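You operate a simulated robot arm through the tools that you are given. There is no shell and no other tool.

Carry out the task below with a simulated robot arm. There is one attempt and no reset: what you move stays moved.

Task
Measure 50 ml of oil into the meal in the orange mixer.
Fine: fill the oil jug to that line from the can, tip it in, stand can and jug back, shut the mixer's lid; leave the water jug alone. Set down upright: oil can, oil jug.

The check looks at the end state, three seconds after you hand in, the way a careful person would. Anything else that was tipped, shoved, dropped, spilled or broken makes it a failure. Lids that push on must go on centred and level and be pressed home; caps that screw on are set level and turned clockwise until they are tight.

Robot
A 7-joint arm with a two-finger parallel gripper, fixed in place. Base frame: the origin is on the floor under the middle of its stand, x ahead of it, y to its left, z up; the work surface is at about z = 0.85. Readings come in m, rad, newtons and seconds.
With the tool pointing down near the work surface it reaches from about 0.24 to 0.68 m from the base axis. Its first joint turns from -1.152 to 1.152 rad. Payload 2.4 kg.
Tool frame: the origin (TCP) lies between the finger pads and is the grasp point; the fingertips stand 0.03 m ahead of it; z points along the fingers, y is the line along which they close. The gripper opens to 0.094 m. The fingers are 0.028 m wide and 0.01 m thick; the gripper's body (0.05 by 0.096 m) begins 0.055 m behind the TCP.
Orientation is that of the tool frame in the base frame, as a unit quaternion [w, x, y, z]. With the fingers straight down and closing along the base's y, the tool's x points along the base's -x, its y along +y and its z along -z.

Tools
- The arm moves only by the tool apply_moves. Its argument "series" is one flat list of numbers, 7 for each row, row after row: the gripper command, from -1 (fully open) to 1 (shut), values between in proportion, then the shift along the base's x, y, z in units of 30 mm (1.0 is 30 mm), then the turn, a rotation vector about the base's x, y, z in units of 5 degrees (1.0 is 5 degrees). In form: [gripper, dx, dy, dz, ax, ay, az, gripper, dx, dy, dz, ax, ay, az, ...]. A call has 1 to 20 rows; each row shifts and turns the commanded pose from where the row before left it. A call with a number of a shift or a turn outside -1 to 1 is refused whole. A row lasts 0.2 s, in which the tool goes at most 0.05 m and 0.15 rad; a call with a longer step from one row to the next is refused whole, and so is a gripper value outside its range. A pose out of reach is approached as far as the arm can. The call stops where the force on the tool passes 40 N (or 10 N more than at its start, if that is more) or the arm is blocked; 0.2 s more then pass. The fingers move at their own pace (about 0.153 m/s each) and stop on an object; they squeeze with about 32 N. The grip force told is the motor's: it shows also when the fingers shut on nothing. Time passes only in rows, and 0.2 s behind the last, so rows that do not move let the fingers close. It gives the time, the measured TCP pose, the force on the tool (base axes), the opening and the grip force at its end, in the units of the frame above (readings bear some noise), with the torque about the TCP (base axes, N m) and any sound that the robot's microphone picked up.
- Cameras (640 x 400 px; columns grow to the right, rows downward): "scene" is fixed at [0.0303, 0.4661, 1.4553]; the picture's right is [-0.84, -0.55, 0.00], its down [-0.25, 0.39, -0.89] and it looks along [0.49, -0.74, -0.46] (base axes); focal length 364 px, centre (320, 200). "wrist" rides on the gripper at [0.076, 0.014, -0.102] in the tool frame; the picture's right is [-0.18, 0.98, 0.00], its down [-0.75, -0.14, -0.64] and it looks along [-0.63, -0.12, 0.77] (tool axes); focal length 243 px, centre (320, 200). There is no depth. A picture from a camera that has moved, and an enlarged one, comes with that camera's place and axes in the base frame and with its lens.
- snapshot(camera): a new picture of that camera. No time passes.
- zoom(camera, box): a new picture of the part [left, top, right, bottom] of that camera's present view, enlarged. No time passes.
- sign_off(): hands the job in; it is judged then, once.

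Nothing tells you positions but the pictures and the camera data. Unless the task says otherwise, let go and move clear before handing in.

The tools are called after "Emit:" as name(argument=value, ...) on one line, values as JSON. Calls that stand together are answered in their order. apply_moves: Moves the arm, as the interface text tells. Its arguments: {"type":"object","properties":{"series":{"type":"array","items":{"type":"number"}}},"required":["series"]} The other tools are called the same way: snapshot (camera) takes a picture; zoom (camera, box) takes an enlarged picture of a part of a camera's view; sign_off () hands the job in.

At the start:

```text
t: 0.0
tool_pos: [0.416, -0.0821, 1.2341]
orientation: [0.0, 0.0, 1.0, 0.0]
force: [0.5, -0.6, 0.3]
wrist_torque: [0.0, -0.01, 0.0]
gripper_width: 0.0939
grasp_force: 0.0
```

scene: 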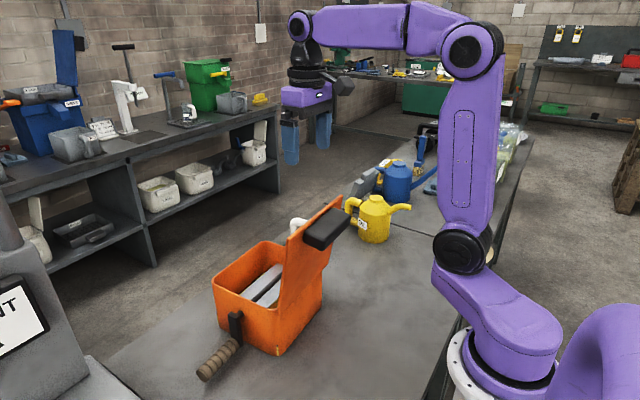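
wrist: 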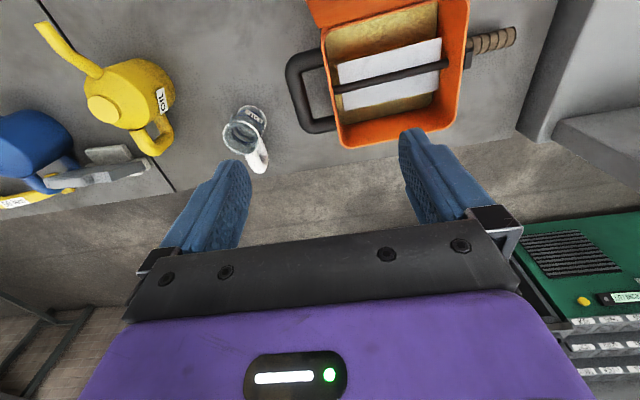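

I see an orange mixer with its lid open, a yellow can marked OIL, a small jug between them, and blue things farther away. I'll look closer at everything before moving.

Emit:
zoom(camera="scene", box=[180, 180, 380, 390])

Emit:
zoom(camera="scene", box=[280, 120, 480, 250])

Emit:
zoom(camera="wrist", box=[0, 0, 320, 200])

Emit:
zoom(camera="wrist", box=[260, 0, 540, 175])

Emit:
zoom(camera="wrist", box=[200, 80, 300, 190])

```text
1.90 times, centred on (280, 285) of scene
camera zoom: at [0.0303, 0.4661, 1.4553], right [-0.84, -0.55, 0.0], down [-0.25, 0.39, -0.89], along [0.49, -0.74, -0.46], focal length 692 px, centre (396, 38)
```

zoom: 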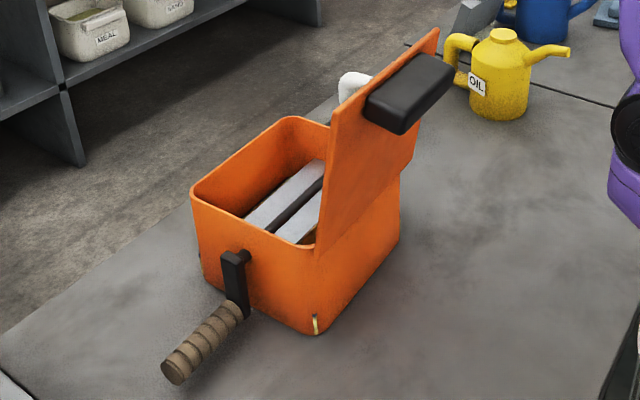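

```text
3.08 times, centred on (380, 185) of scene
camera zoom: at [0.0303, 0.4661, 1.4553], right [-0.84, -0.55, 0.0], down [-0.25, 0.39, -0.89], along [0.49, -0.74, -0.46], focal length 1118 px, centre (135, 246)
```

zoom: 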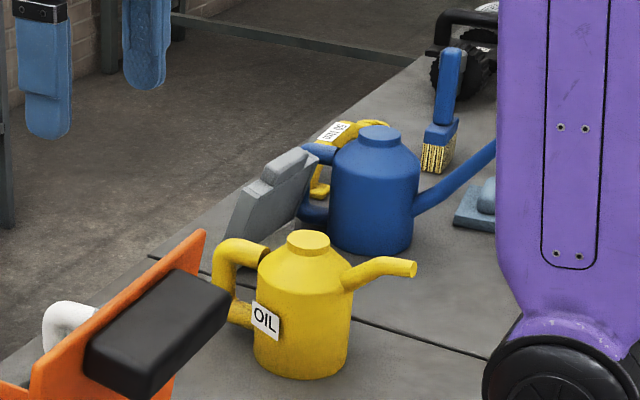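

```text
2.00 times, centred on (160, 100) of wrist
camera zoom: at [0.3396, -0.068, 1.3368], right [0.18, 0.98, 0.0], down [0.75, -0.14, 0.64], along [0.63, -0.12, -0.77], focal length 485 px, centre (640, 400)
```

zoom: 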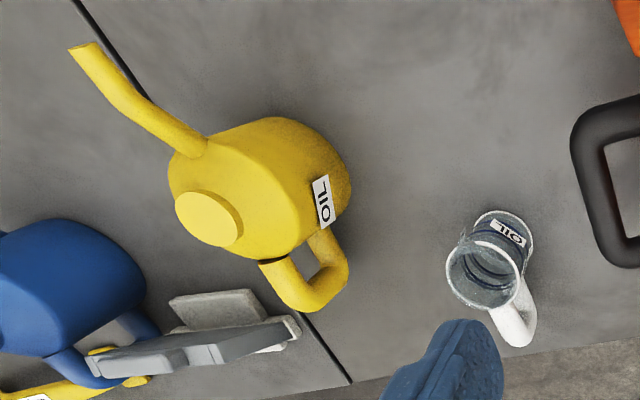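

```text
2.29 times, centred on (400, 88) of wrist
camera zoom: at [0.3396, -0.068, 1.3368], right [0.18, 0.98, 0.0], down [0.75, -0.14, 0.64], along [0.63, -0.12, -0.77], focal length 555 px, centre (137, 457)
```

zoom: 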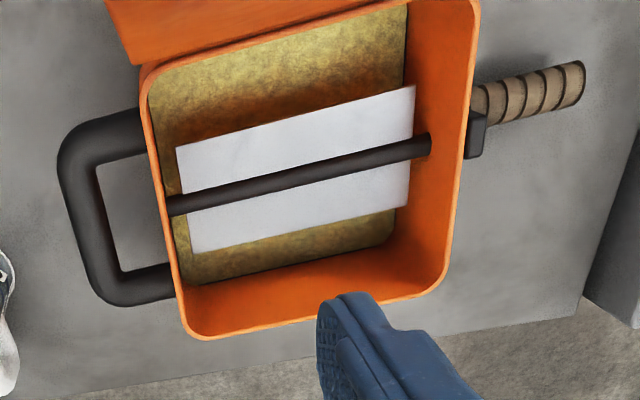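

```text
3.64 times, centred on (250, 135) of wrist
camera zoom: at [0.3396, -0.068, 1.3368], right [0.18, 0.98, 0.0], down [0.75, -0.14, 0.64], along [0.63, -0.12, -0.77], focal length 882 px, centre (574, 436)
```

zoom: 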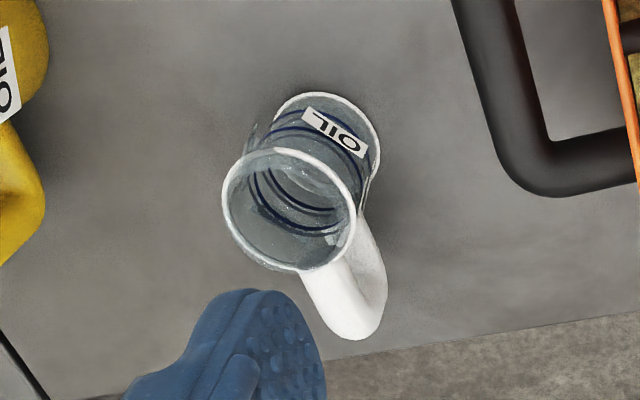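

The jug is near (0.50, -0.24) and the oil can near (0.41, -0.40), with its spout toward the base and its handle away from it. I'll lower and tilt the wrist camera to see the jug's lines and handle more from the side.

Emit:
apply_moves(series=[-1, -0.15, -0.7, -0.64, 0, -0.75, 0, -1, -0.15, -0.7, -0.64, 0, -0.75, 0, -1, -0.15, -0.7, -0.64, 0, -0.75, 0, -1, -0.15, -0.7, -0.64, 0, -0.75, 0, -1, -0.15, -0.7, -0.64, 0, -0.75, 0, -1, -0.15, -0.7, -0.64, 0, -0.75, 0, -1, -0.15, -0.7, -0.64, 0, -0.75, 0, -1, -0.15, -0.7, -0.64, 0, -0.75, 0, -1, 0, 0, 0, 0, 0, 0, -1, 0, 0, 0, 0, 0, 0])

Emit:
snapshot(camera="wrist")

Emit:
snapshot(camera="scene")

```text
t: 2.2
tool_pos: [0.3805, -0.2515, 1.0814]
orientation: [0.259, 0.0, 0.966, 0.0]
force: [-0.4, -0.5, -0.4]
wrist_torque: [0.01, -0.01, 0.03]
gripper_width: 0.094
grasp_force: 0.1
```

```text
taken
camera wrist: at [0.2625, -0.2371, 1.1306], right [0.16, 0.98, 0.09], down [0.33, -0.14, 0.93], along [0.93, -0.12, -0.35], focal length 243 px, centre (320, 200)
```

wrist: 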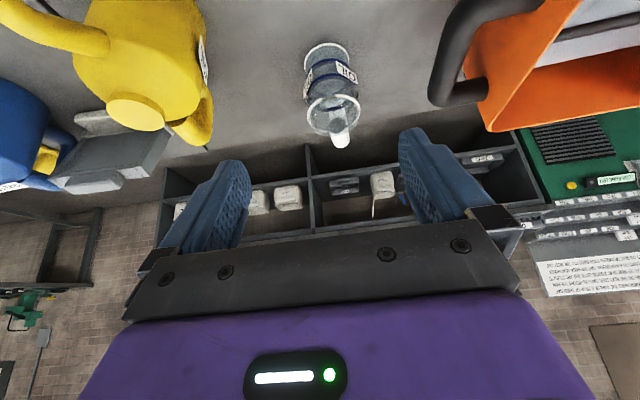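

```text
taken
```

scene: 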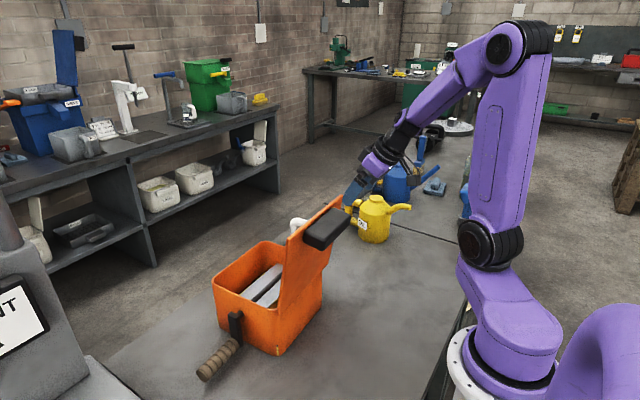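

The view is upside down (far is at the bottom). I'll zoom on the jug and the can.

Emit:
zoom(camera="wrist", box=[280, 30, 380, 155])

Emit:
zoom(camera="wrist", box=[0, 0, 240, 150])

Emit:
zoom(camera="wrist", box=[420, 0, 640, 140])

```text
3.20 times, centred on (330, 92) of wrist
camera zoom: at [0.2625, -0.2371, 1.1306], right [0.16, 0.98, 0.09], down [0.33, -0.14, 0.93], along [0.93, -0.12, -0.35], focal length 776 px, centre (288, 544)
```

zoom: 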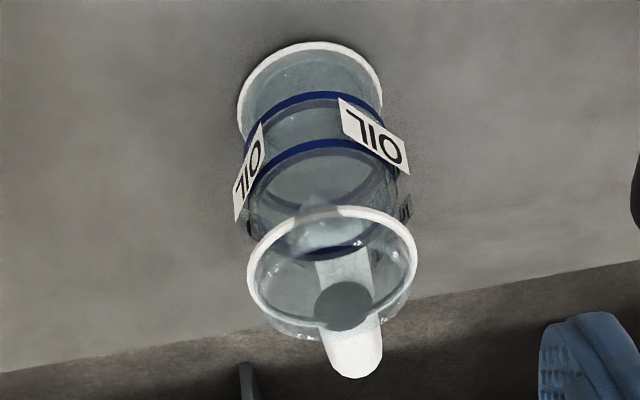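

```text
2.67 times, centred on (120, 75) of wrist
camera zoom: at [0.2625, -0.2371, 1.1306], right [0.16, 0.98, 0.09], down [0.33, -0.14, 0.93], along [0.93, -0.12, -0.35], focal length 647 px, centre (853, 533)
```

zoom: 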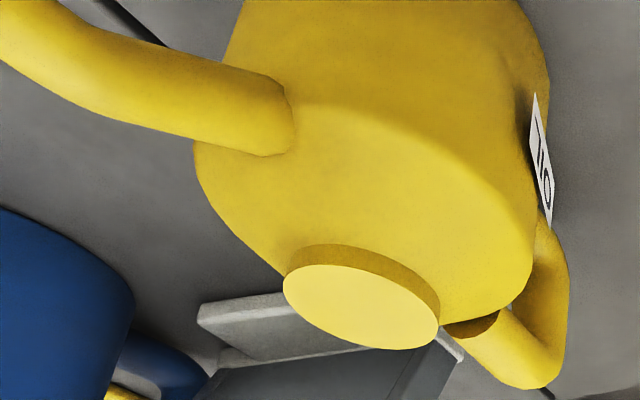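

```text
2.86 times, centred on (530, 70) of wrist
camera zoom: at [0.2625, -0.2371, 1.1306], right [0.16, 0.98, 0.09], down [0.33, -0.14, 0.93], along [0.93, -0.12, -0.35], focal length 693 px, centre (-280, 571)
```

zoom: 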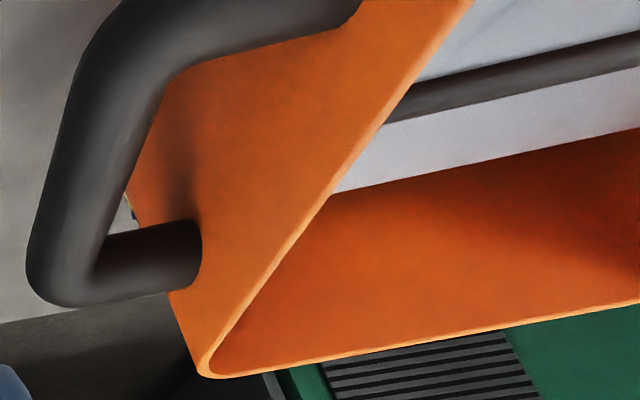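

Emit:
apply_moves(series=[-1, 0.72, -0.1, -0.8, 0, 0, 0, -1, 0.72, -0.1, -0.8, 0, 0, 0, -1, 0.72, -0.1, -0.8, 0, 0, 0, -1, 0.72, -0.1, -0.8, 0, 0, 0, -1, 0, 0, 0, 0, 0, 0])

Emit:
snapshot(camera="wrist")

Emit:
zoom(camera="wrist", box=[250, 50, 410, 190])

```text
t: 3.4
tool_pos: [0.4669, -0.2627, 0.9853]
orientation: [0.258, 0.001, 0.966, 0.0]
force: [0.0, 0.5, 0.0]
wrist_torque: [0.02, 0.0, -0.02]
gripper_width: 0.0941
grasp_force: 0.1
```

```text
taken
camera wrist: at [0.3498, -0.2481, 1.0353], right [0.16, 0.98, 0.09], down [0.33, -0.14, 0.93], along [0.93, -0.12, -0.35], focal length 243 px, centre (320, 200)
```

wrist: 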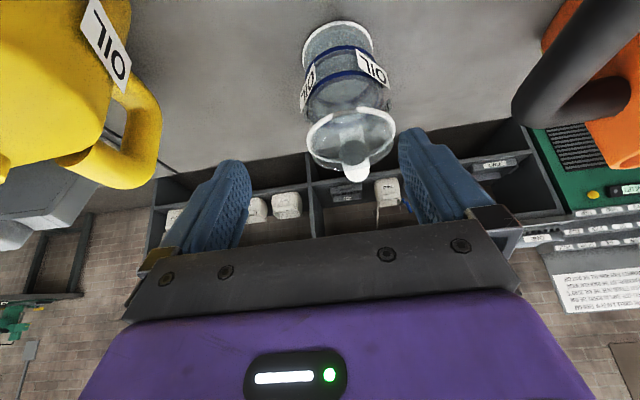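

```text
2.86 times, centred on (330, 120) of wrist
camera zoom: at [0.3498, -0.2481, 1.0353], right [0.16, 0.98, 0.09], down [0.33, -0.14, 0.93], along [0.93, -0.12, -0.35], focal length 693 px, centre (291, 429)
```

zoom: 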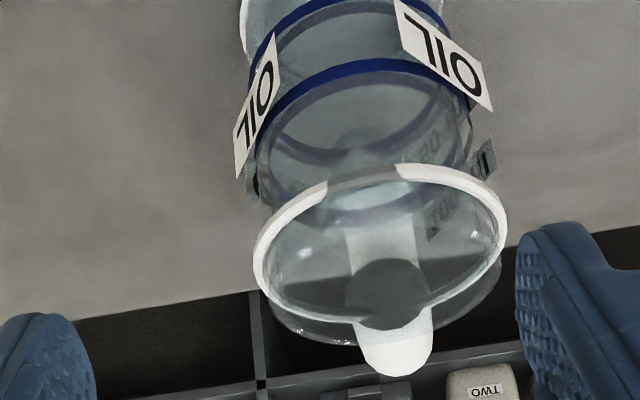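

Emit:
zoom(camera="wrist", box=[295, 10, 400, 90])

Emit:
zoom(camera="wrist", box=[345, 80, 385, 110])

Emit:
zoom(camera="scene", box=[60, 80, 160, 150])

Emit:
zoom(camera="scene", box=[520, 0, 640, 90])

Emit:
zoom(camera="scene", box=[360, 100, 500, 200])

```text
5.00 times, centred on (348, 50) of wrist
camera zoom: at [0.3498, -0.2481, 1.0353], right [0.16, 0.98, 0.09], down [0.33, -0.14, 0.93], along [0.93, -0.12, -0.35], focal length 1213 px, centre (182, 950)
```

zoom: 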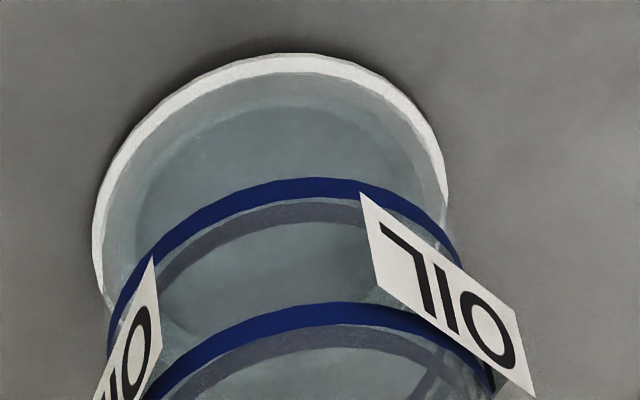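

```text
13.33 times, centred on (365, 95) of wrist
camera zoom: at [0.3498, -0.2481, 1.0353], right [0.16, 0.98, 0.09], down [0.33, -0.14, 0.93], along [0.93, -0.12, -0.35], focal length 3235 px, centre (-280, 1600)
```

zoom: 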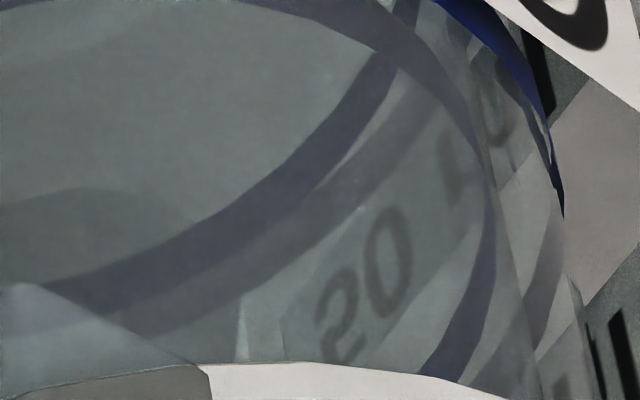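

```text
5.71 times, centred on (110, 115) of scene
camera zoom: at [0.0303, 0.4661, 1.4553], right [-0.84, -0.55, 0.0], down [-0.25, 0.39, -0.89], along [0.49, -0.74, -0.46], focal length 2077 px, centre (1520, 686)
```

zoom: 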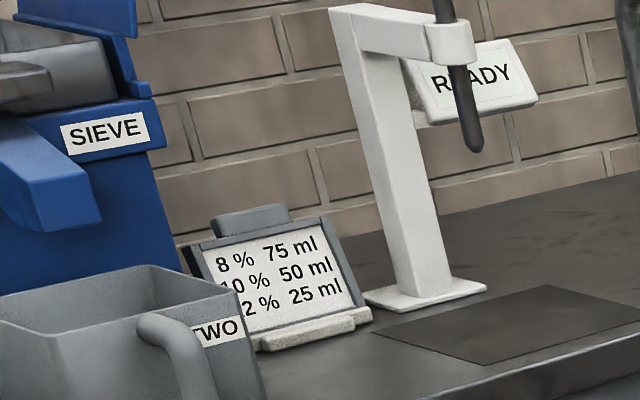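

```text
4.44 times, centred on (580, 45) of scene
camera zoom: at [0.0303, 0.4661, 1.4553], right [-0.84, -0.55, 0.0], down [-0.25, 0.39, -0.89], along [0.49, -0.74, -0.46], focal length 1615 px, centre (-836, 889)
```

zoom: 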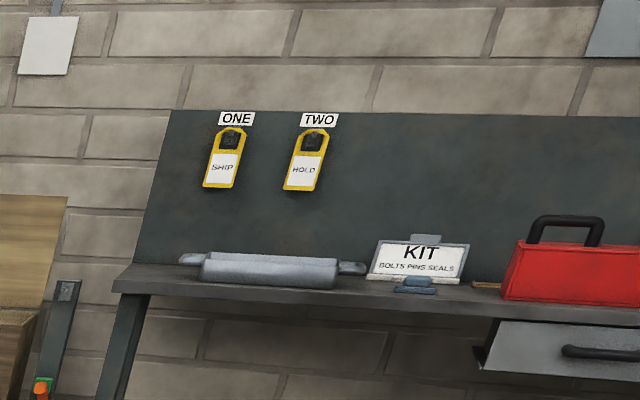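

```text
4.00 times, centred on (430, 150) of scene
camera zoom: at [0.0303, 0.4661, 1.4553], right [-0.84, -0.55, 0.0], down [-0.25, 0.39, -0.89], along [0.49, -0.74, -0.46], focal length 1454 px, centre (-120, 400)
```

zoom: 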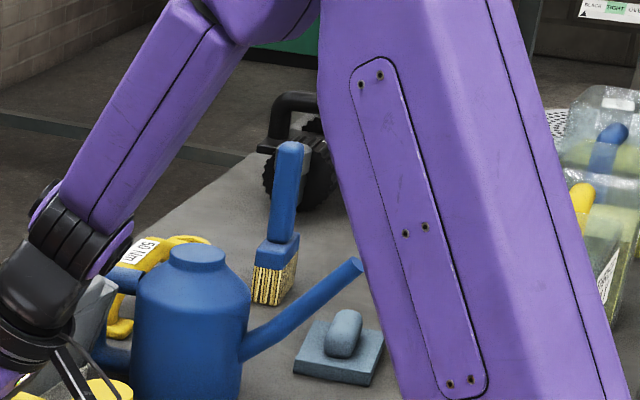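

The jug has two blue lines, and a label reading "50" shows through the glass on its far side. I need to know which line it marks, so I'll rise, set the tool upright and turn it so the camera looks from the far side.

Emit:
apply_moves(series=[-1, 0.45, 0.4, 0.4, 0, 1, 0, -1, 0.45, 0.4, 0.4, 0, 1, 0, -1, 0.45, 0.4, 0.4, 0, 1, 0, -1, 0.45, 0.4, 0.4, 0, 1, 0, -1, 0.45, 0.4, 0.4, 0, 1, 0, -1, 0.45, 0.4, 0.4, 0, 1, 0, -1, 0, 0, 0, 0, 0, -1, -1, 0, 0, 0, 0, 0, -1, -1, 0, 0, 0, 0, 0, -1, -1, 0, 0, 0, 0, 0, -1, -1, 0, 0, 0, 0, 0, -1, -1, 0, 0, 0, 0, 0, -1, -1, 0, 0, 0, 0, 0, -1, -1, 0, 0, 0, 0, 0, -1, -1, 0, 0, 0, 0, 0, -1, -1, 0, 0, 0, 0, 0, -1, -1, 0, 0, 0, 0, 0, -1, -1, 0, 0, 0, 0, 0, -1, -1, 0, 0, 0, 0, 0, -1, -1, 0, 0, 0, 0, 0, -1])

Emit:
snapshot(camera="wrist")

Emit:
snapshot(camera="scene")

```text
t: 7.6
tool_pos: [0.547, -0.1899, 1.0575]
orientation: [0.0, 0.575, 0.818, 0.0]
force: [-0.3, -0.5, 0.0]
wrist_torque: [0.03, 0.01, -0.01]
gripper_width: 0.0938
grasp_force: 0.1
```

```text
taken
camera wrist: at [0.5345, -0.1141, 1.1593], right [0.99, 0.16, 0.0], down [0.12, -0.76, 0.64], along [0.1, -0.63, -0.77], focal length 243 px, centre (320, 200)
```

wrist: 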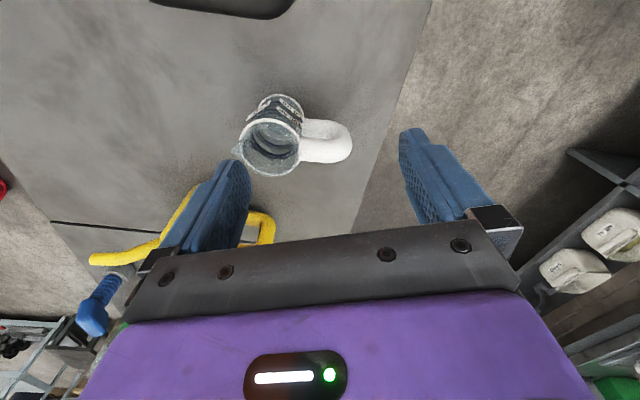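

```text
taken
```

scene: 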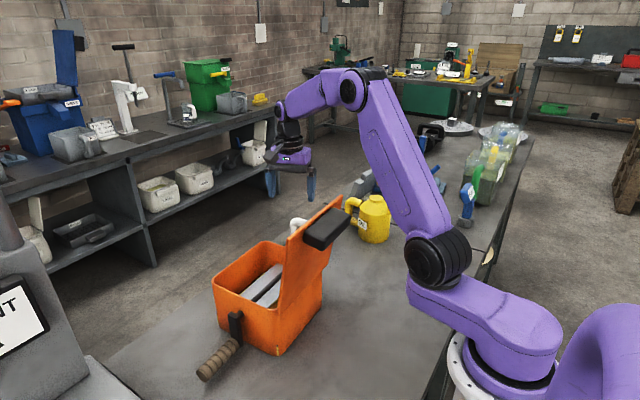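

Emit:
zoom(camera="wrist", box=[225, 80, 365, 190])

Emit:
zoom(camera="wrist", box=[235, 85, 315, 140])

```text
3.64 times, centred on (295, 135) of wrist
camera zoom: at [0.5345, -0.1141, 1.1593], right [0.99, 0.16, 0.0], down [0.12, -0.76, 0.64], along [0.1, -0.63, -0.77], focal length 882 px, centre (411, 436)
```

zoom: 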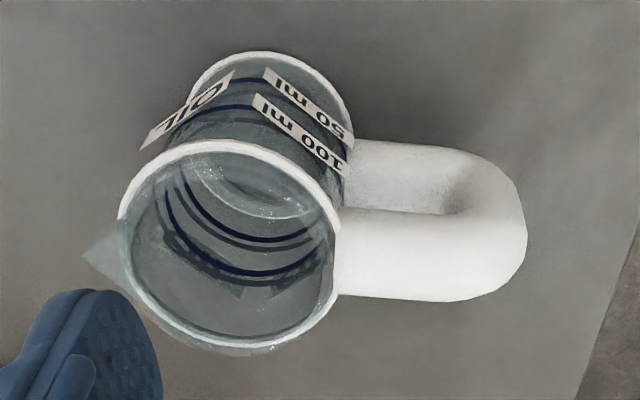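

```text
7.27 times, centred on (275, 112) of wrist
camera zoom: at [0.5345, -0.1141, 1.1593], right [0.99, 0.16, 0.0], down [0.12, -0.76, 0.64], along [0.1, -0.63, -0.77], focal length 1764 px, centre (647, 836)
```

zoom: 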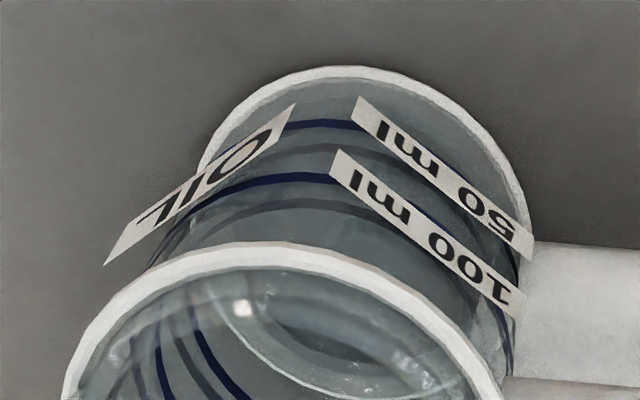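

The lower blue line is 50 ml and the upper is 100 ml. The jug is centred near (0.503, -0.239) with its rim at about z = 0.932, its handle along +x and its lip along -x. Next I look at the can and its handle.

Emit:
apply_moves(series=[-1, -0.7, -0.61, 0.35, 0, 0, 0, -1, -0.7, -0.61, 0.35, 0, 0, 0, -1, -0.7, -0.61, 0.35, 0, 0, 0, -1, -0.7, -0.61, 0.35, 0, 0, 0, -1, -0.7, -0.61, 0.35, 0, 0, 0, -1, -0.7, -0.61, 0.35, 0, 0, 0, -1, 0, 0, 0, 0, 0, 0])

Emit:
snapshot(camera="wrist")

Emit:
zoom(camera="wrist", box=[180, 40, 420, 190])

```text
t: 9.2
tool_pos: [0.4211, -0.2987, 1.1202]
orientation: [-0.001, 0.574, 0.819, 0.0]
force: [1.5, -0.5, -0.3]
wrist_torque: [0.01, 0.02, 0.02]
gripper_width: 0.0938
grasp_force: 0.0
```

```text
taken
camera wrist: at [0.4081, -0.2238, 1.2223], right [0.99, 0.16, 0.0], down [0.13, -0.76, 0.64], along [0.1, -0.63, -0.77], focal length 243 px, centre (320, 200)
```

wrist: 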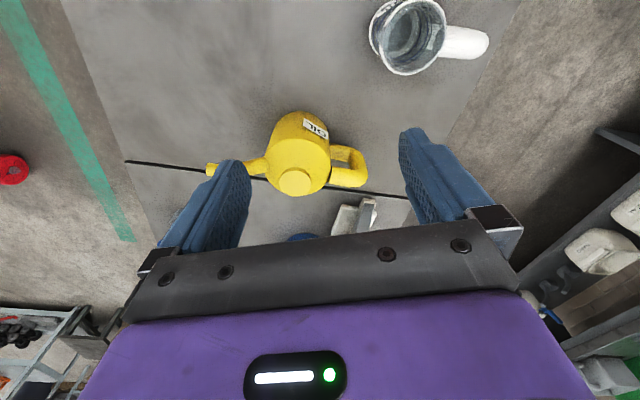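

```text
2.67 times, centred on (300, 115) of wrist
camera zoom: at [0.4081, -0.2238, 1.2223], right [0.99, 0.16, 0.0], down [0.13, -0.76, 0.64], along [0.1, -0.63, -0.77], focal length 647 px, centre (373, 427)
```

zoom: 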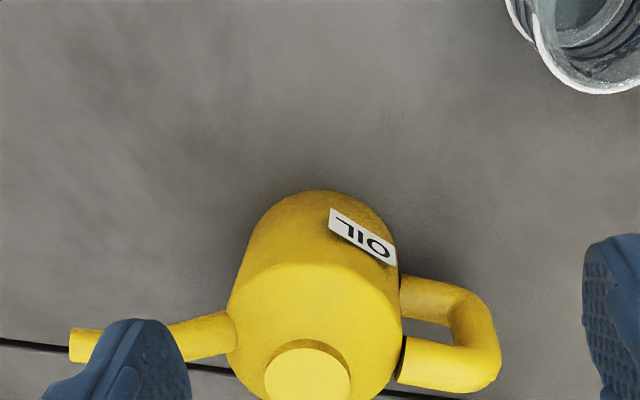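

The can stands at about (0.406, -0.402) with its handle tube near (0.49, -0.402) and its spout tip near (0.30, -0.40). Before gripping anything I'll test in free space whether the wrist can turn the tool to a yaw of -170 degrees.

Emit:
apply_moves(series=[-1, 0, 0, 0, 0, 0, -1, -1, 0, 0, 0, 0, 0, -1, -1, 0, 0, 0, 0, 0, -1, -1, 0, 0, 0, 0, 0, -1, -1, 0, 0, 0, 0, 0, -1, -1, 0, 0, 0, 0, 0, -1, -1, 0, 0, 0, 0, 0, -1, -1, 0, 0, 0, 0, 0, -1, -1, 0, 0, 0, 0, 0, -1, -1, 0, 0, 0, 0, 0, -1, -1, 0, 0, 0, 0, 0, -1, -1, 0, 0, 0, 0, 0, -1, -1, 0, 0, 0, 0, 0, -1, -1, 0, 0, 0, 0, 0, -1, -1, 0, 0, 0, 0, 0, -1, -1, 0, 0, 0, 0, 0, -1, -1, 0, 0, 0, 0, 0, -1, -1, 0, 0, 0, 0, 0, -1, -1, 0, 0, 0, 0, 0, -1, -1, 0, 0, 0, 0, 0, -1])

Emit:
snapshot(camera="wrist")

Emit:
snapshot(camera="scene")

```text
t: 13.4
tool_pos: [0.421, -0.2988, 1.1206]
orientation: [0.0, 0.996, 0.087, 0.0]
force: [-0.3, -0.5, -0.2]
wrist_torque: [-0.01, 0.02, -0.01]
gripper_width: 0.0943
grasp_force: 0.0
```

```text
taken
camera wrist: at [0.4987, -0.3011, 1.2223], right [-0.01, -1.0, 0.0], down [-0.77, 0.01, 0.64], along [-0.64, 0.01, -0.77], focal length 243 px, centre (320, 200)
```

wrist: 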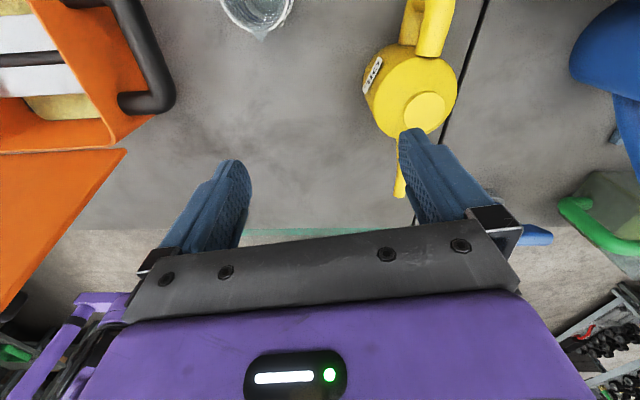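

```text
taken
```

scene: 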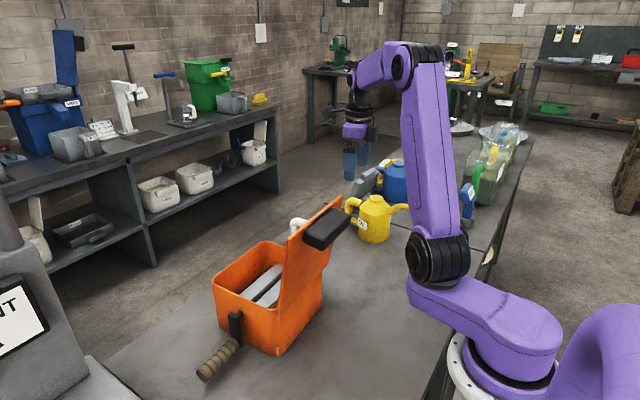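

The wrist reaches a yaw of -170 degrees without trouble. I'll now rehearse the jug's pouring pose over the mixer with the empty hand, to be sure the arm can reach it.

Emit:
apply_moves(series=[-1, 0.0625, 0.52, 0.2, 0, 0, 1, -1, 0.0625, 0.52, 0.2, 0, 0, 1, -1, 0.0625, 0.52, 0.2, 0, 0, 1, -1, 0.0625, 0.52, 0.2, 0, 0, 1, -1, 0.0625, 0.52, 0.2, 0, 0, 1, -1, 0.0625, 0.52, 0.2, 0, 0, 1, -1, 0.0625, 0.52, 0.2, 0, 0, 1, -1, 0.0625, 0.52, 0.2, 0, 0, 1, -1, 0.0625, 0.52, 0.2, 0, 0, 1, -1, 0.0625, 0.52, 0.2, 0, 0, 1, -1, 0.0625, 0.52, 0.2, 0, 0, 1, -1, 0.0625, 0.52, 0.2, 0, 0, 1, -1, 0.0625, 0.52, 0.2, 0, 0, 1, -1, 0.0625, 0.52, 0.2, 0, 0, 1, -1, 0.0625, 0.52, 0.2, 0, 0, 1, -1, 0.0625, 0.52, 0.2, 0, 0, 1])

Emit:
snapshot(camera="wrist")

```text
t: 16.8
tool_pos: [0.4522, -0.0505, 1.2158]
orientation: [0.0, 0.707, 0.707, 0.0]
force: [0.9, -0.2, -0.2]
wrist_torque: [0.0, -0.05, -0.01]
gripper_width: 0.0939
grasp_force: 0.1
```

```text
taken
camera wrist: at [0.4655, 0.026, 1.3184], right [0.98, -0.18, 0.0], down [-0.14, -0.75, 0.64], along [-0.12, -0.63, -0.77], focal length 243 px, centre (320, 200)
```

wrist: 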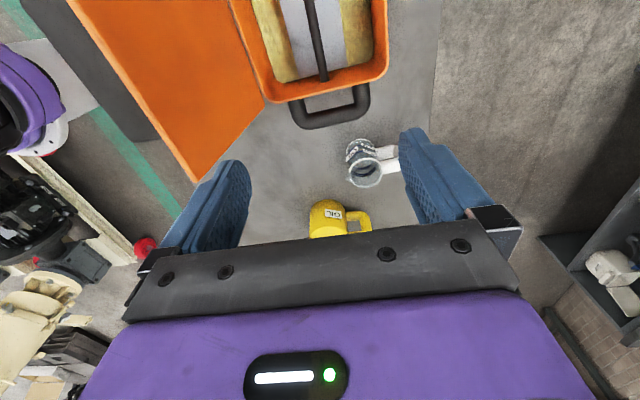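

Emit:
apply_moves(series=[-1, 0, 0.15, 0, 1, 0, 0, -1, 0, 0.15, 0, 1, 0, 0, -1, 0, 0.15, 0, 1, 0, 0, -1, 0, 0.15, 0, 1, 0, 0, -1, 0, 0.15, 0, 1, 0, 0, -1, 0, 0.15, 0, 1, 0, 0, -1, 0, 0.15, 0, 1, 0, 0, -1, 0, 0.15, 0, 1, 0, 0, -1, 0, 0.15, 0, 1, 0, 0, -1, 0, 0.15, 0, 1, 0, 0, -1, 0, 0.15, 0, 1, 0, 0, -1, 0, 0.15, 0, 1, 0, 0, -1, 0, 0.15, 0, 1, 0, 0, -1, 0, 0.15, 0, 1, 0, 0, -1, 0, 0.15, 0, 1, 0, 0, -1, 0, 0.15, 0, 1, 0, 0, -1, 0, 0.15, 0, 1, 0, 0, -1, 0, 0.15, 0, 1, 0, 0, -1, 0, 0.15, 0, 1, 0, 0, -1, 0, 0.15, 0, 1, 0, 0])

Emit:
snapshot(camera="wrist")

Emit:
snapshot(camera="scene")

```text
t: 21.0
tool_pos: [0.452, 0.0403, 1.2158]
orientation: [-0.542, 0.454, 0.454, 0.542]
force: [-0.4, -1.2, 1.1]
wrist_torque: [0.01, 0.02, -0.02]
gripper_width: 0.0938
grasp_force: 0.0
```

```text
taken
camera wrist: at [0.4661, -0.0749, 1.2727], right [0.98, 0.03, -0.18], down [-0.14, -0.5, -0.85], along [-0.12, 0.87, -0.49], focal length 243 px, centre (320, 200)
```

wrist: 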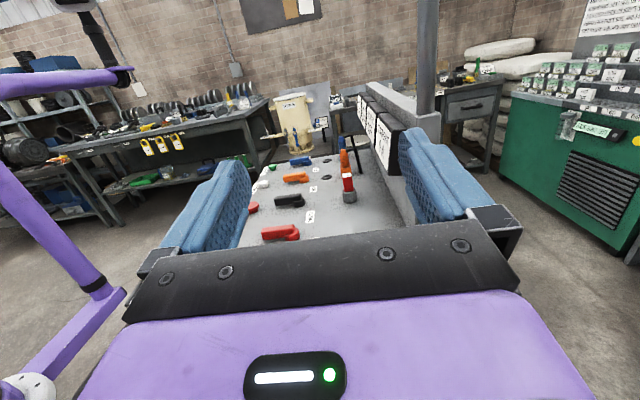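

```text
taken
```

scene: 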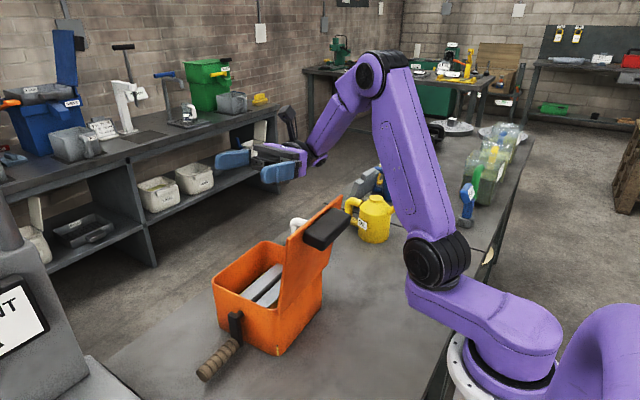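

Emit:
apply_moves(series=[-1, 0, 0, -0.7, 1, 0, 0, -1, 0, 0, -0.7, 1, 0, 0, -1, 0, 0, -0.7, 1, 0, 0, -1, 0, 0, -0.7, 1, 0, 0, -1, 0, 0, 0, 0, 0, 0])

Emit:
snapshot(camera="scene")

```text
t: 22.2
tool_pos: [0.4524, 0.0378, 1.1432]
orientation: [-0.603, 0.368, 0.366, 0.606]
force: [0.4, -0.1, 0.0]
wrist_torque: [0.0, 0.02, 0.01]
gripper_width: 0.0941
grasp_force: 0.1
out of reach, approached as far as the arm can: row 4
```

```text
taken
```

scene: 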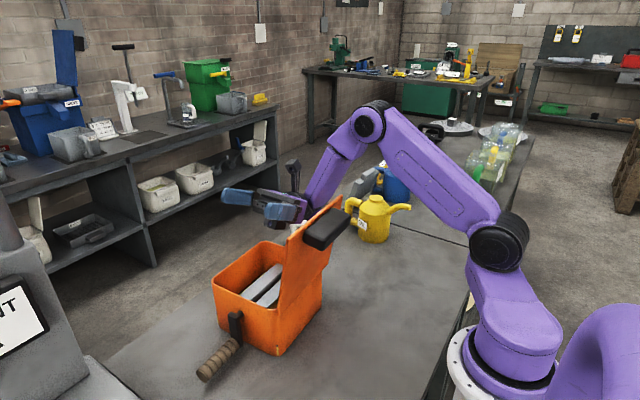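

The pouring pose is reachable up to about 115 degrees of tilt at z = 1.14. I'll back out the same way.

Emit:
apply_moves(series=[-1, 0, 0, 0.7, -1, 0, 0, -1, 0, 0, 0.7, -1, 0, 0, -1, 0, 0, 0.7, -1, 0, 0, -1, 0, 0, 0.7, -1, 0, 0, -1, 0, -0.2, 0, -1, 0, 0, -1, 0, -0.2, 0, -1, 0, 0, -1, 0, -0.2, 0, -1, 0, 0, -1, 0, -0.2, 0, -1, 0, 0, -1, 0, -0.2, 0, -1, 0, 0, -1, 0, -0.2, 0, -1, 0, 0, -1, 0, -0.2, 0, -1, 0, 0, -1, 0, -0.2, 0, -1, 0, 0, -1, 0, -0.2, 0, -1, 0, 0, -1, 0, -0.2, 0, -1, 0, 0, -1, 0, -0.2, 0, -1, 0, 0, -1, 0, -0.2, 0, -1, 0, 0, -1, 0, -0.2, 0, -1, 0, 0, -1, 0, -0.2, 0, -1, 0, 0, -1, 0, -0.2, 0, -1, 0, 0, -1, 0, -0.2, 0, -1, 0, 0])

```text
t: 26.4
tool_pos: [0.4519, -0.0557, 1.2279]
orientation: [-0.123, 0.696, 0.697, 0.122]
force: [-0.4, 0.1, -0.6]
wrist_torque: [-0.01, 0.02, 0.01]
gripper_width: 0.0938
grasp_force: 0.0
```

Emit:
apply_moves(series=[-1, 0, -0.5, 0, -1, 0, 0, -1, 0, -0.5, 0, -1, 0, 0, -1, 0, -0.5, 0, -1, 0, 0, -1, 0, -0.5, 0, -1, 0, 0, -1, 0.273, -0.258, -0.2, 0, 0, -1, -1, 0.273, -0.258, -0.2, 0, 0, -1, -1, 0.273, -0.258, -0.2, 0, 0, -1, -1, 0.273, -0.258, -0.2, 0, 0, -1, -1, 0.273, -0.258, -0.2, 0, 0, -1, -1, 0.273, -0.258, -0.2, 0, 0, -1, -1, 0.273, -0.258, -0.2, 0, 0, -1, -1, 0.273, -0.258, -0.2, 0, 0, -1, -1, 0.273, -0.258, -0.2, 0, 0, -1, -1, 0.273, -0.258, -0.2, 0, 0, -1, -1, 0.273, -0.258, -0.2, 0, 0, -1, -1, 0.273, -0.258, -0.2, 0, 0, -1, -1, 0.273, -0.258, -0.2, 0, 0, -1, -1, 0.273, -0.258, -0.2, 0, 0, -1, -1, 0.273, -0.258, -0.2, 0, 0, -1, -1, 0.273, -0.258, -0.2, 0, 0, -1])

Emit:
snapshot(camera="wrist")

```text
t: 30.6
tool_pos: [0.5831, -0.2399, 1.1306]
orientation: [0.0, 0.996, 0.087, 0.0]
force: [1.0, 0.3, -0.1]
wrist_torque: [0.02, -0.01, 0.03]
gripper_width: 0.0942
grasp_force: 0.1
```

```text
taken
camera wrist: at [0.6609, -0.2405, 1.2325], right [-0.01, -1.0, 0.0], down [-0.77, 0.01, 0.64], along [-0.64, 0.01, -0.77], focal length 243 px, centre (320, 200)
```

wrist: 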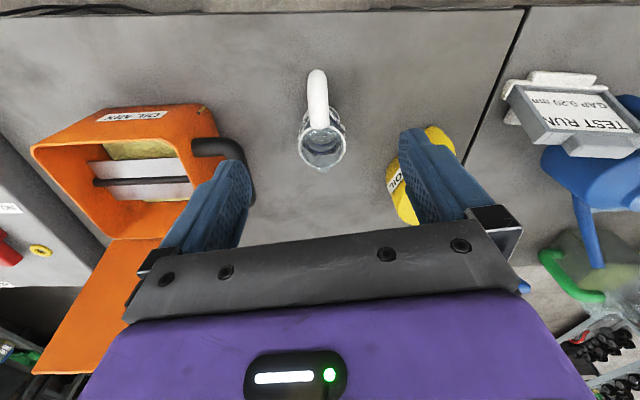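

The jug and its handle now lie below the open hand. I'll zoom to line up on the handle tube.

Emit:
zoom(camera="wrist", box=[270, 55, 370, 185])

```text
3.08 times, centred on (320, 120) of wrist
camera zoom: at [0.6609, -0.2405, 1.2325], right [-0.01, -1.0, 0.0], down [-0.77, 0.01, 0.64], along [-0.64, 0.01, -0.77], focal length 746 px, centre (320, 446)
```

zoom: 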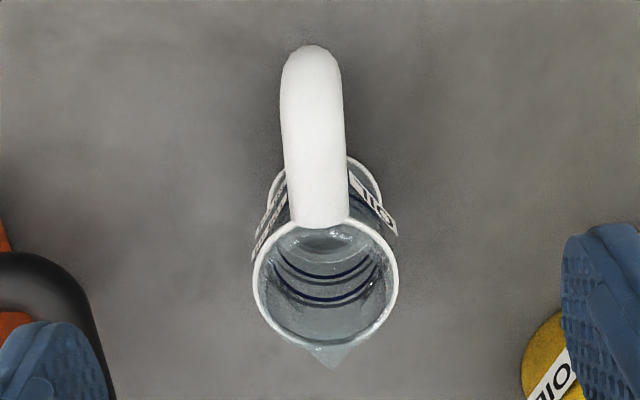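

Emit:
apply_moves(series=[-1, 0, 0.06, -1, 0, 0, -0.6, -1, 0, 0.06, -1, 0, 0, -0.6, -1, 0, 0, -1, 0, 0, 0, -1, 0, 0, -1, 0, 0, 0, -1, 0, 0, -1, 0, 0, 0, -1, 0, 0, -0.5, 0, 0, 0, -1, 0, 0, 0, 0, 0, 0])

Emit:
snapshot(camera="wrist")

```text
t: 32.2
tool_pos: [0.5839, -0.2359, 0.9659]
orientation: [-0.001, 0.999, 0.035, 0.001]
force: [-0.6, 0.2, 0.5]
wrist_torque: [0.02, 0.0, -0.02]
gripper_width: 0.094
grasp_force: 0.1
```

```text
taken
camera wrist: at [0.6603, -0.2454, 1.067], right [-0.12, -0.99, 0.0], down [-0.76, 0.09, 0.64], along [-0.64, 0.07, -0.77], focal length 243 px, centre (320, 200)
```

wrist: 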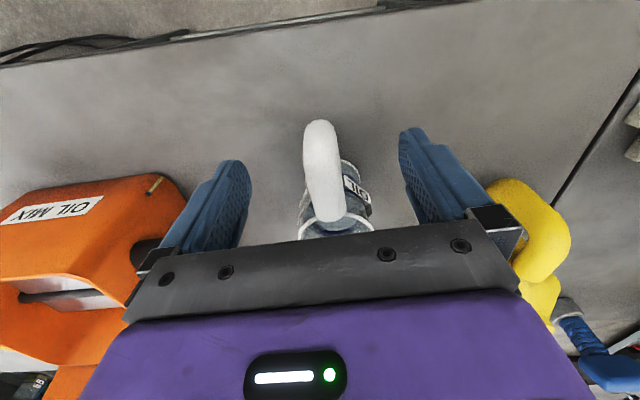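

Emit:
apply_moves(series=[-1, -0.04, -0.02, -0.8, 0, 0, 0, -1, -0.04, 0, -0.8, 0, 0, 0, -1, -0.04, 0, -0.8, 0, 0, 0, -1, 0, 0, 0, 0, 0, 0])

Emit:
snapshot(camera="wrist")

```text
t: 33.2
tool_pos: [0.5806, -0.2363, 0.8935]
orientation: [0.0, 0.999, 0.035, 0.0]
force: [-0.2, -0.3, 1.3]
wrist_torque: [-0.01, -0.01, 0.03]
gripper_width: 0.0941
grasp_force: 0.0
```

```text
taken
camera wrist: at [0.6563, -0.2457, 0.9954], right [-0.12, -0.99, 0.0], down [-0.76, 0.09, 0.64], along [-0.64, 0.07, -0.77], focal length 243 px, centre (320, 200)
```

wrist: 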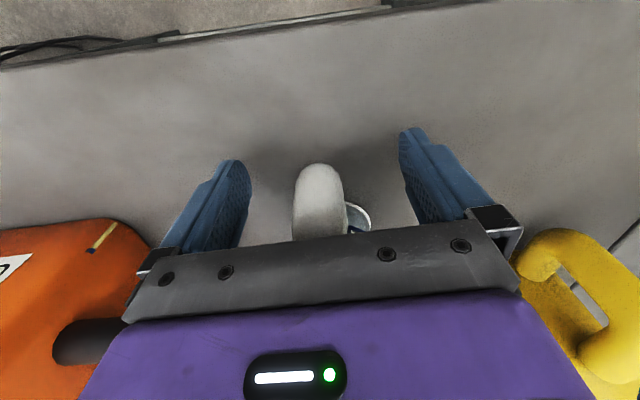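

Emit:
apply_moves(series=[-1, 0, 0.07, 0, 0, 0, 0, 1, 0, 0, 0, 0, 0, 0, 1, 0, 0, 0, 0, 0, 0, 1, 0, 0, 0, 0, 0, 0])

Emit:
snapshot(camera="wrist")

```text
t: 34.2
tool_pos: [0.5799, -0.2345, 0.8933]
orientation: [0.0, 0.999, 0.034, 0.0]
force: [0.6, -1.0, 0.0]
wrist_torque: [0.03, -0.05, -0.02]
gripper_width: 0.0285
grasp_force: 32.2
```

```text
taken
camera wrist: at [0.6561, -0.2434, 0.9954], right [-0.12, -0.99, 0.0], down [-0.76, 0.09, 0.64], along [-0.64, 0.07, -0.77], focal length 243 px, centre (320, 200)
```

wrist: 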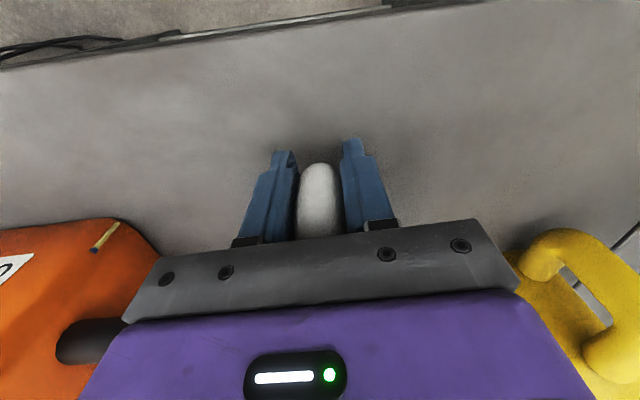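

The jug handle is gripped (0.0285 m wide, 32 N). I'll lift it a little and check that it hangs level.

Emit:
apply_moves(series=[1, 0, 0, 0.5, 0, 0, 0, 1, 0, 0, 0.8, 0, 0, 0, 1, 0, 0, 1, 0, 0, 0, 1, 0, 0, 1, 0, 0, 0, 1, 0, 0, 1, 0, 0, 0, 1, 0, 0, 1, 0, 0, 0, 1, 0, 0, 0.7, 0, 0, 0, 1, 0, 0, 0, 0, 0, 0])

Emit:
snapshot(camera="wrist")

Emit:
zoom(camera="scene", box=[240, 100, 400, 230])

```text
t: 36.0
tool_pos: [0.5791, -0.2338, 1.0739]
orientation: [0.0, 0.999, 0.035, 0.0]
force: [0.2, 0.1, -2.3]
wrist_torque: [0.02, -0.07, -0.01]
gripper_width: 0.0281
grasp_force: 32.1
```

```text
taken
camera wrist: at [0.6561, -0.2436, 1.176], right [-0.12, -0.99, 0.0], down [-0.76, 0.09, 0.64], along [-0.64, 0.07, -0.77], focal length 243 px, centre (320, 200)
```

wrist: 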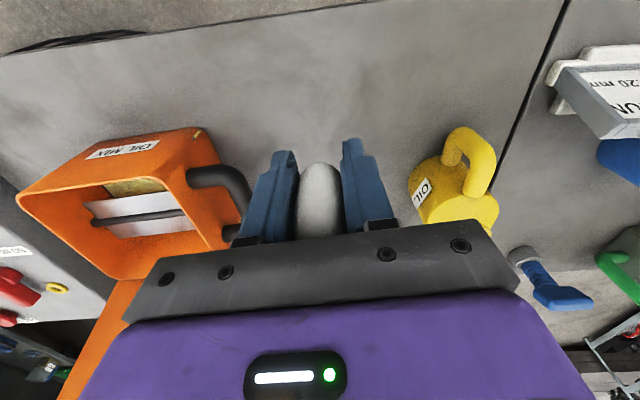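

```text
3.08 times, centred on (320, 165) of scene
camera zoom: at [0.0303, 0.4661, 1.4553], right [-0.84, -0.55, 0.0], down [-0.25, 0.39, -0.89], along [0.49, -0.74, -0.46], focal length 1118 px, centre (320, 308)
```

zoom: 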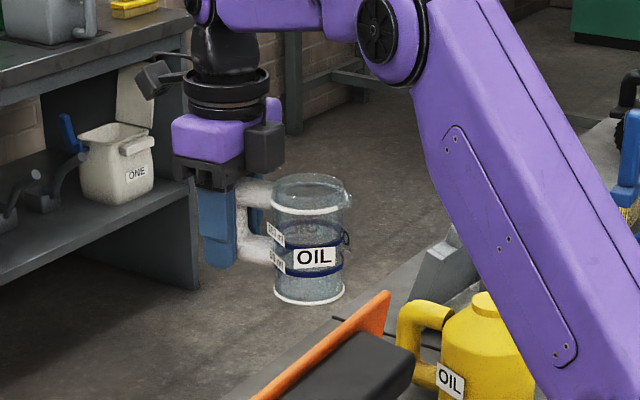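

The jug hangs level. I'll turn it 86 degrees so the handle points to +y, and carry it to a clear spot near (0.34, -0.27) that the scene camera can see.

Emit:
apply_moves(series=[1, -0.4426, 0.078, 0, 0, 0, 0.956, 1, -0.4426, 0.078, 0, 0, 0, 0.956, 1, -0.4426, 0.078, 0, 0, 0, 0.956, 1, -0.4426, 0.078, 0, 0, 0, 0.956, 1, -0.4426, 0.078, 0, 0, 0, 0.956, 1, -0.4426, 0.078, 0, 0, 0, 0.956, 1, -0.4426, 0.078, 0, 0, 0, 0.956, 1, -0.4426, 0.078, 0, 0, 0, 0.956, 1, -0.4426, 0.078, 0, 0, 0, 0.956, 1, -0.4426, 0.078, 0, 0, 0, 0.956, 1, -0.4426, 0.078, 0, 0, 0, 0.956, 1, -0.4426, 0.078, 0, 0, 0, 0.956, 1, -0.4426, 0.078, 0, 0, 0, 0.956, 1, -0.4426, 0.078, 0, 0, 0, 0.956, 1, -0.4426, 0.078, 0, 0, 0, 0.956, 1, -0.4426, 0.078, 0, 0, 0, 0.956, 1, -0.4426, 0.078, 0, 0, 0, 0.956, 1, -0.4426, 0.078, 0, 0, 0, 0.956, 1, 0, 0, 0, 0, 0, 0])

Emit:
snapshot(camera="scene")

Emit:
snapshot(camera="wrist")

```text
t: 40.0
tool_pos: [0.3394, -0.1938, 1.0729]
orientation: [0.0, 0.707, 0.708, 0.0]
force: [0.1, -0.5, -1.1]
wrist_torque: [0.12, 0.0, 0.02]
gripper_width: 0.0285
grasp_force: 32.1
```

```text
taken
```

scene: 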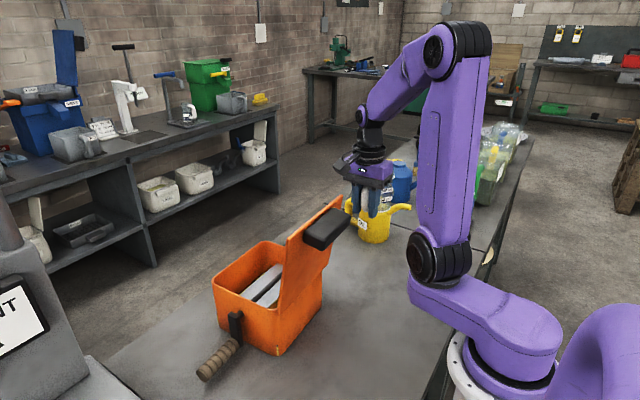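

```text
taken
camera wrist: at [0.3538, -0.1175, 1.1753], right [0.98, -0.18, 0.0], down [-0.14, -0.75, 0.64], along [-0.12, -0.63, -0.77], focal length 243 px, centre (320, 200)
```

wrist: 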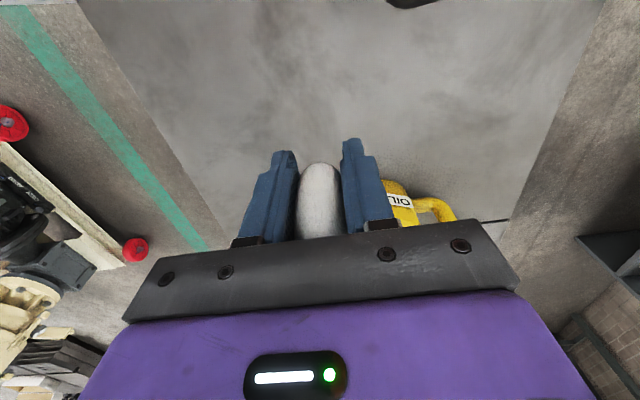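

Emit:
apply_moves(series=[1, 0, 0, -0.95, 0, 0, 0, 1, 0, 0, -0.95, 0, 0, 0, 1, 0, 0, -0.95, 0, 0, 0, 1, 0, 0, -0.95, 0, 0, 0, 1, 0, 0, -0.95, 0, 0, 0, 1, 0, 0, -0.9, 0, 0, 0, 1, 0, 0, 0, 0, 0, 0])

Emit:
zoom(camera="scene", box=[300, 180, 460, 300])

```text
t: 41.6
tool_pos: [0.3405, -0.1936, 0.9042]
orientation: [0.001, 0.708, 0.707, 0.0]
force: [-0.4, -0.6, -1.4]
wrist_torque: [0.13, 0.0, -0.01]
gripper_width: 0.0287
grasp_force: 32.6
```

```text
3.33 times, centred on (380, 240) of scene
camera zoom: at [0.0303, 0.4661, 1.4553], right [-0.84, -0.55, 0.0], down [-0.25, 0.39, -0.89], along [0.49, -0.74, -0.46], focal length 1212 px, centre (120, 67)
```

zoom: 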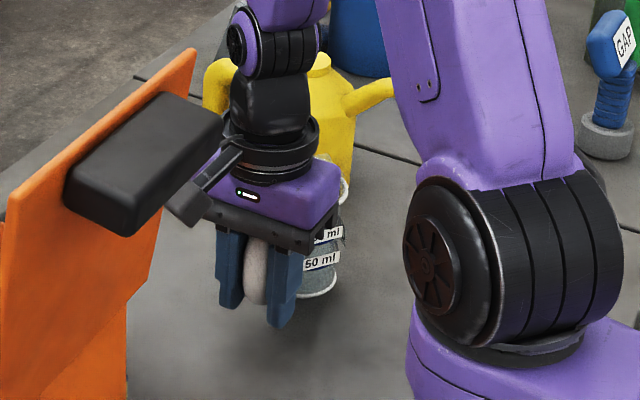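

Emit:
apply_moves(series=[1, 0, 0, -0.2, 0, 0, 0, 1, 0, 0, -0.1, 0, 0, 0, 1, 0, 0, -0.05, 0, 0, 0, 1, 0, 0, 0, 0, 0, 0])

```text
t: 42.6
tool_pos: [0.3404, -0.1928, 0.8941]
orientation: [0.0, 0.707, 0.708, 0.0]
force: [-0.1, 0.4, -1.4]
wrist_torque: [0.08, -0.03, 0.01]
gripper_width: 0.0284
grasp_force: 32.2
```

Emit:
apply_moves(series=[1, 0, 0, -0.03, 0, 0, 0, 1, 0, 0, -0.02, 0, 0, 0, 1, 0, 0, 0, 0, 0, 0])

```text
t: 43.4
tool_pos: [0.3396, -0.1927, 0.8926]
orientation: [0.001, 0.706, 0.708, 0.0]
force: [-0.6, 6.4, 20.3]
wrist_torque: [-0.65, -0.01, -0.01]
gripper_width: 0.0284
grasp_force: 32.7
```

Emit:
apply_moves(series=[1, 0, 0, 0.02, 0, 0, 0, 1, 0, 0, 0, 0, 0, 0])

```text
t: 44.0
tool_pos: [0.3403, -0.194, 0.8912]
orientation: [0.001, 0.706, 0.708, 0.0]
force: [1.4, 1.6, 6.0]
wrist_torque: [-0.15, 0.01, 0.02]
gripper_width: 0.0285
grasp_force: 32.0
```

Emit:
apply_moves(series=[0, 0, 0, 0, 0, 0, 0, -0.6, 0, 0, 0, 0, 0, 0, -1, 0, 0, 0, 0, 0, 0])

Emit:
snapshot(camera="wrist")

```text
t: 44.8
tool_pos: [0.3407, -0.1931, 0.8928]
orientation: [0.0, 0.707, 0.707, 0.0]
force: [-0.5, -0.6, -0.2]
wrist_torque: [-0.02, -0.03, 0.02]
gripper_width: 0.0942
grasp_force: 0.2
```

```text
taken
camera wrist: at [0.3539, -0.1174, 0.9946], right [0.98, -0.18, 0.0], down [-0.14, -0.75, 0.64], along [-0.12, -0.63, -0.77], focal length 243 px, centre (320, 200)
```

wrist: 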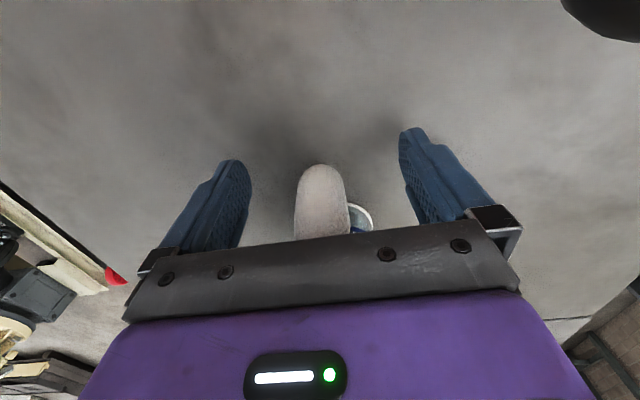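

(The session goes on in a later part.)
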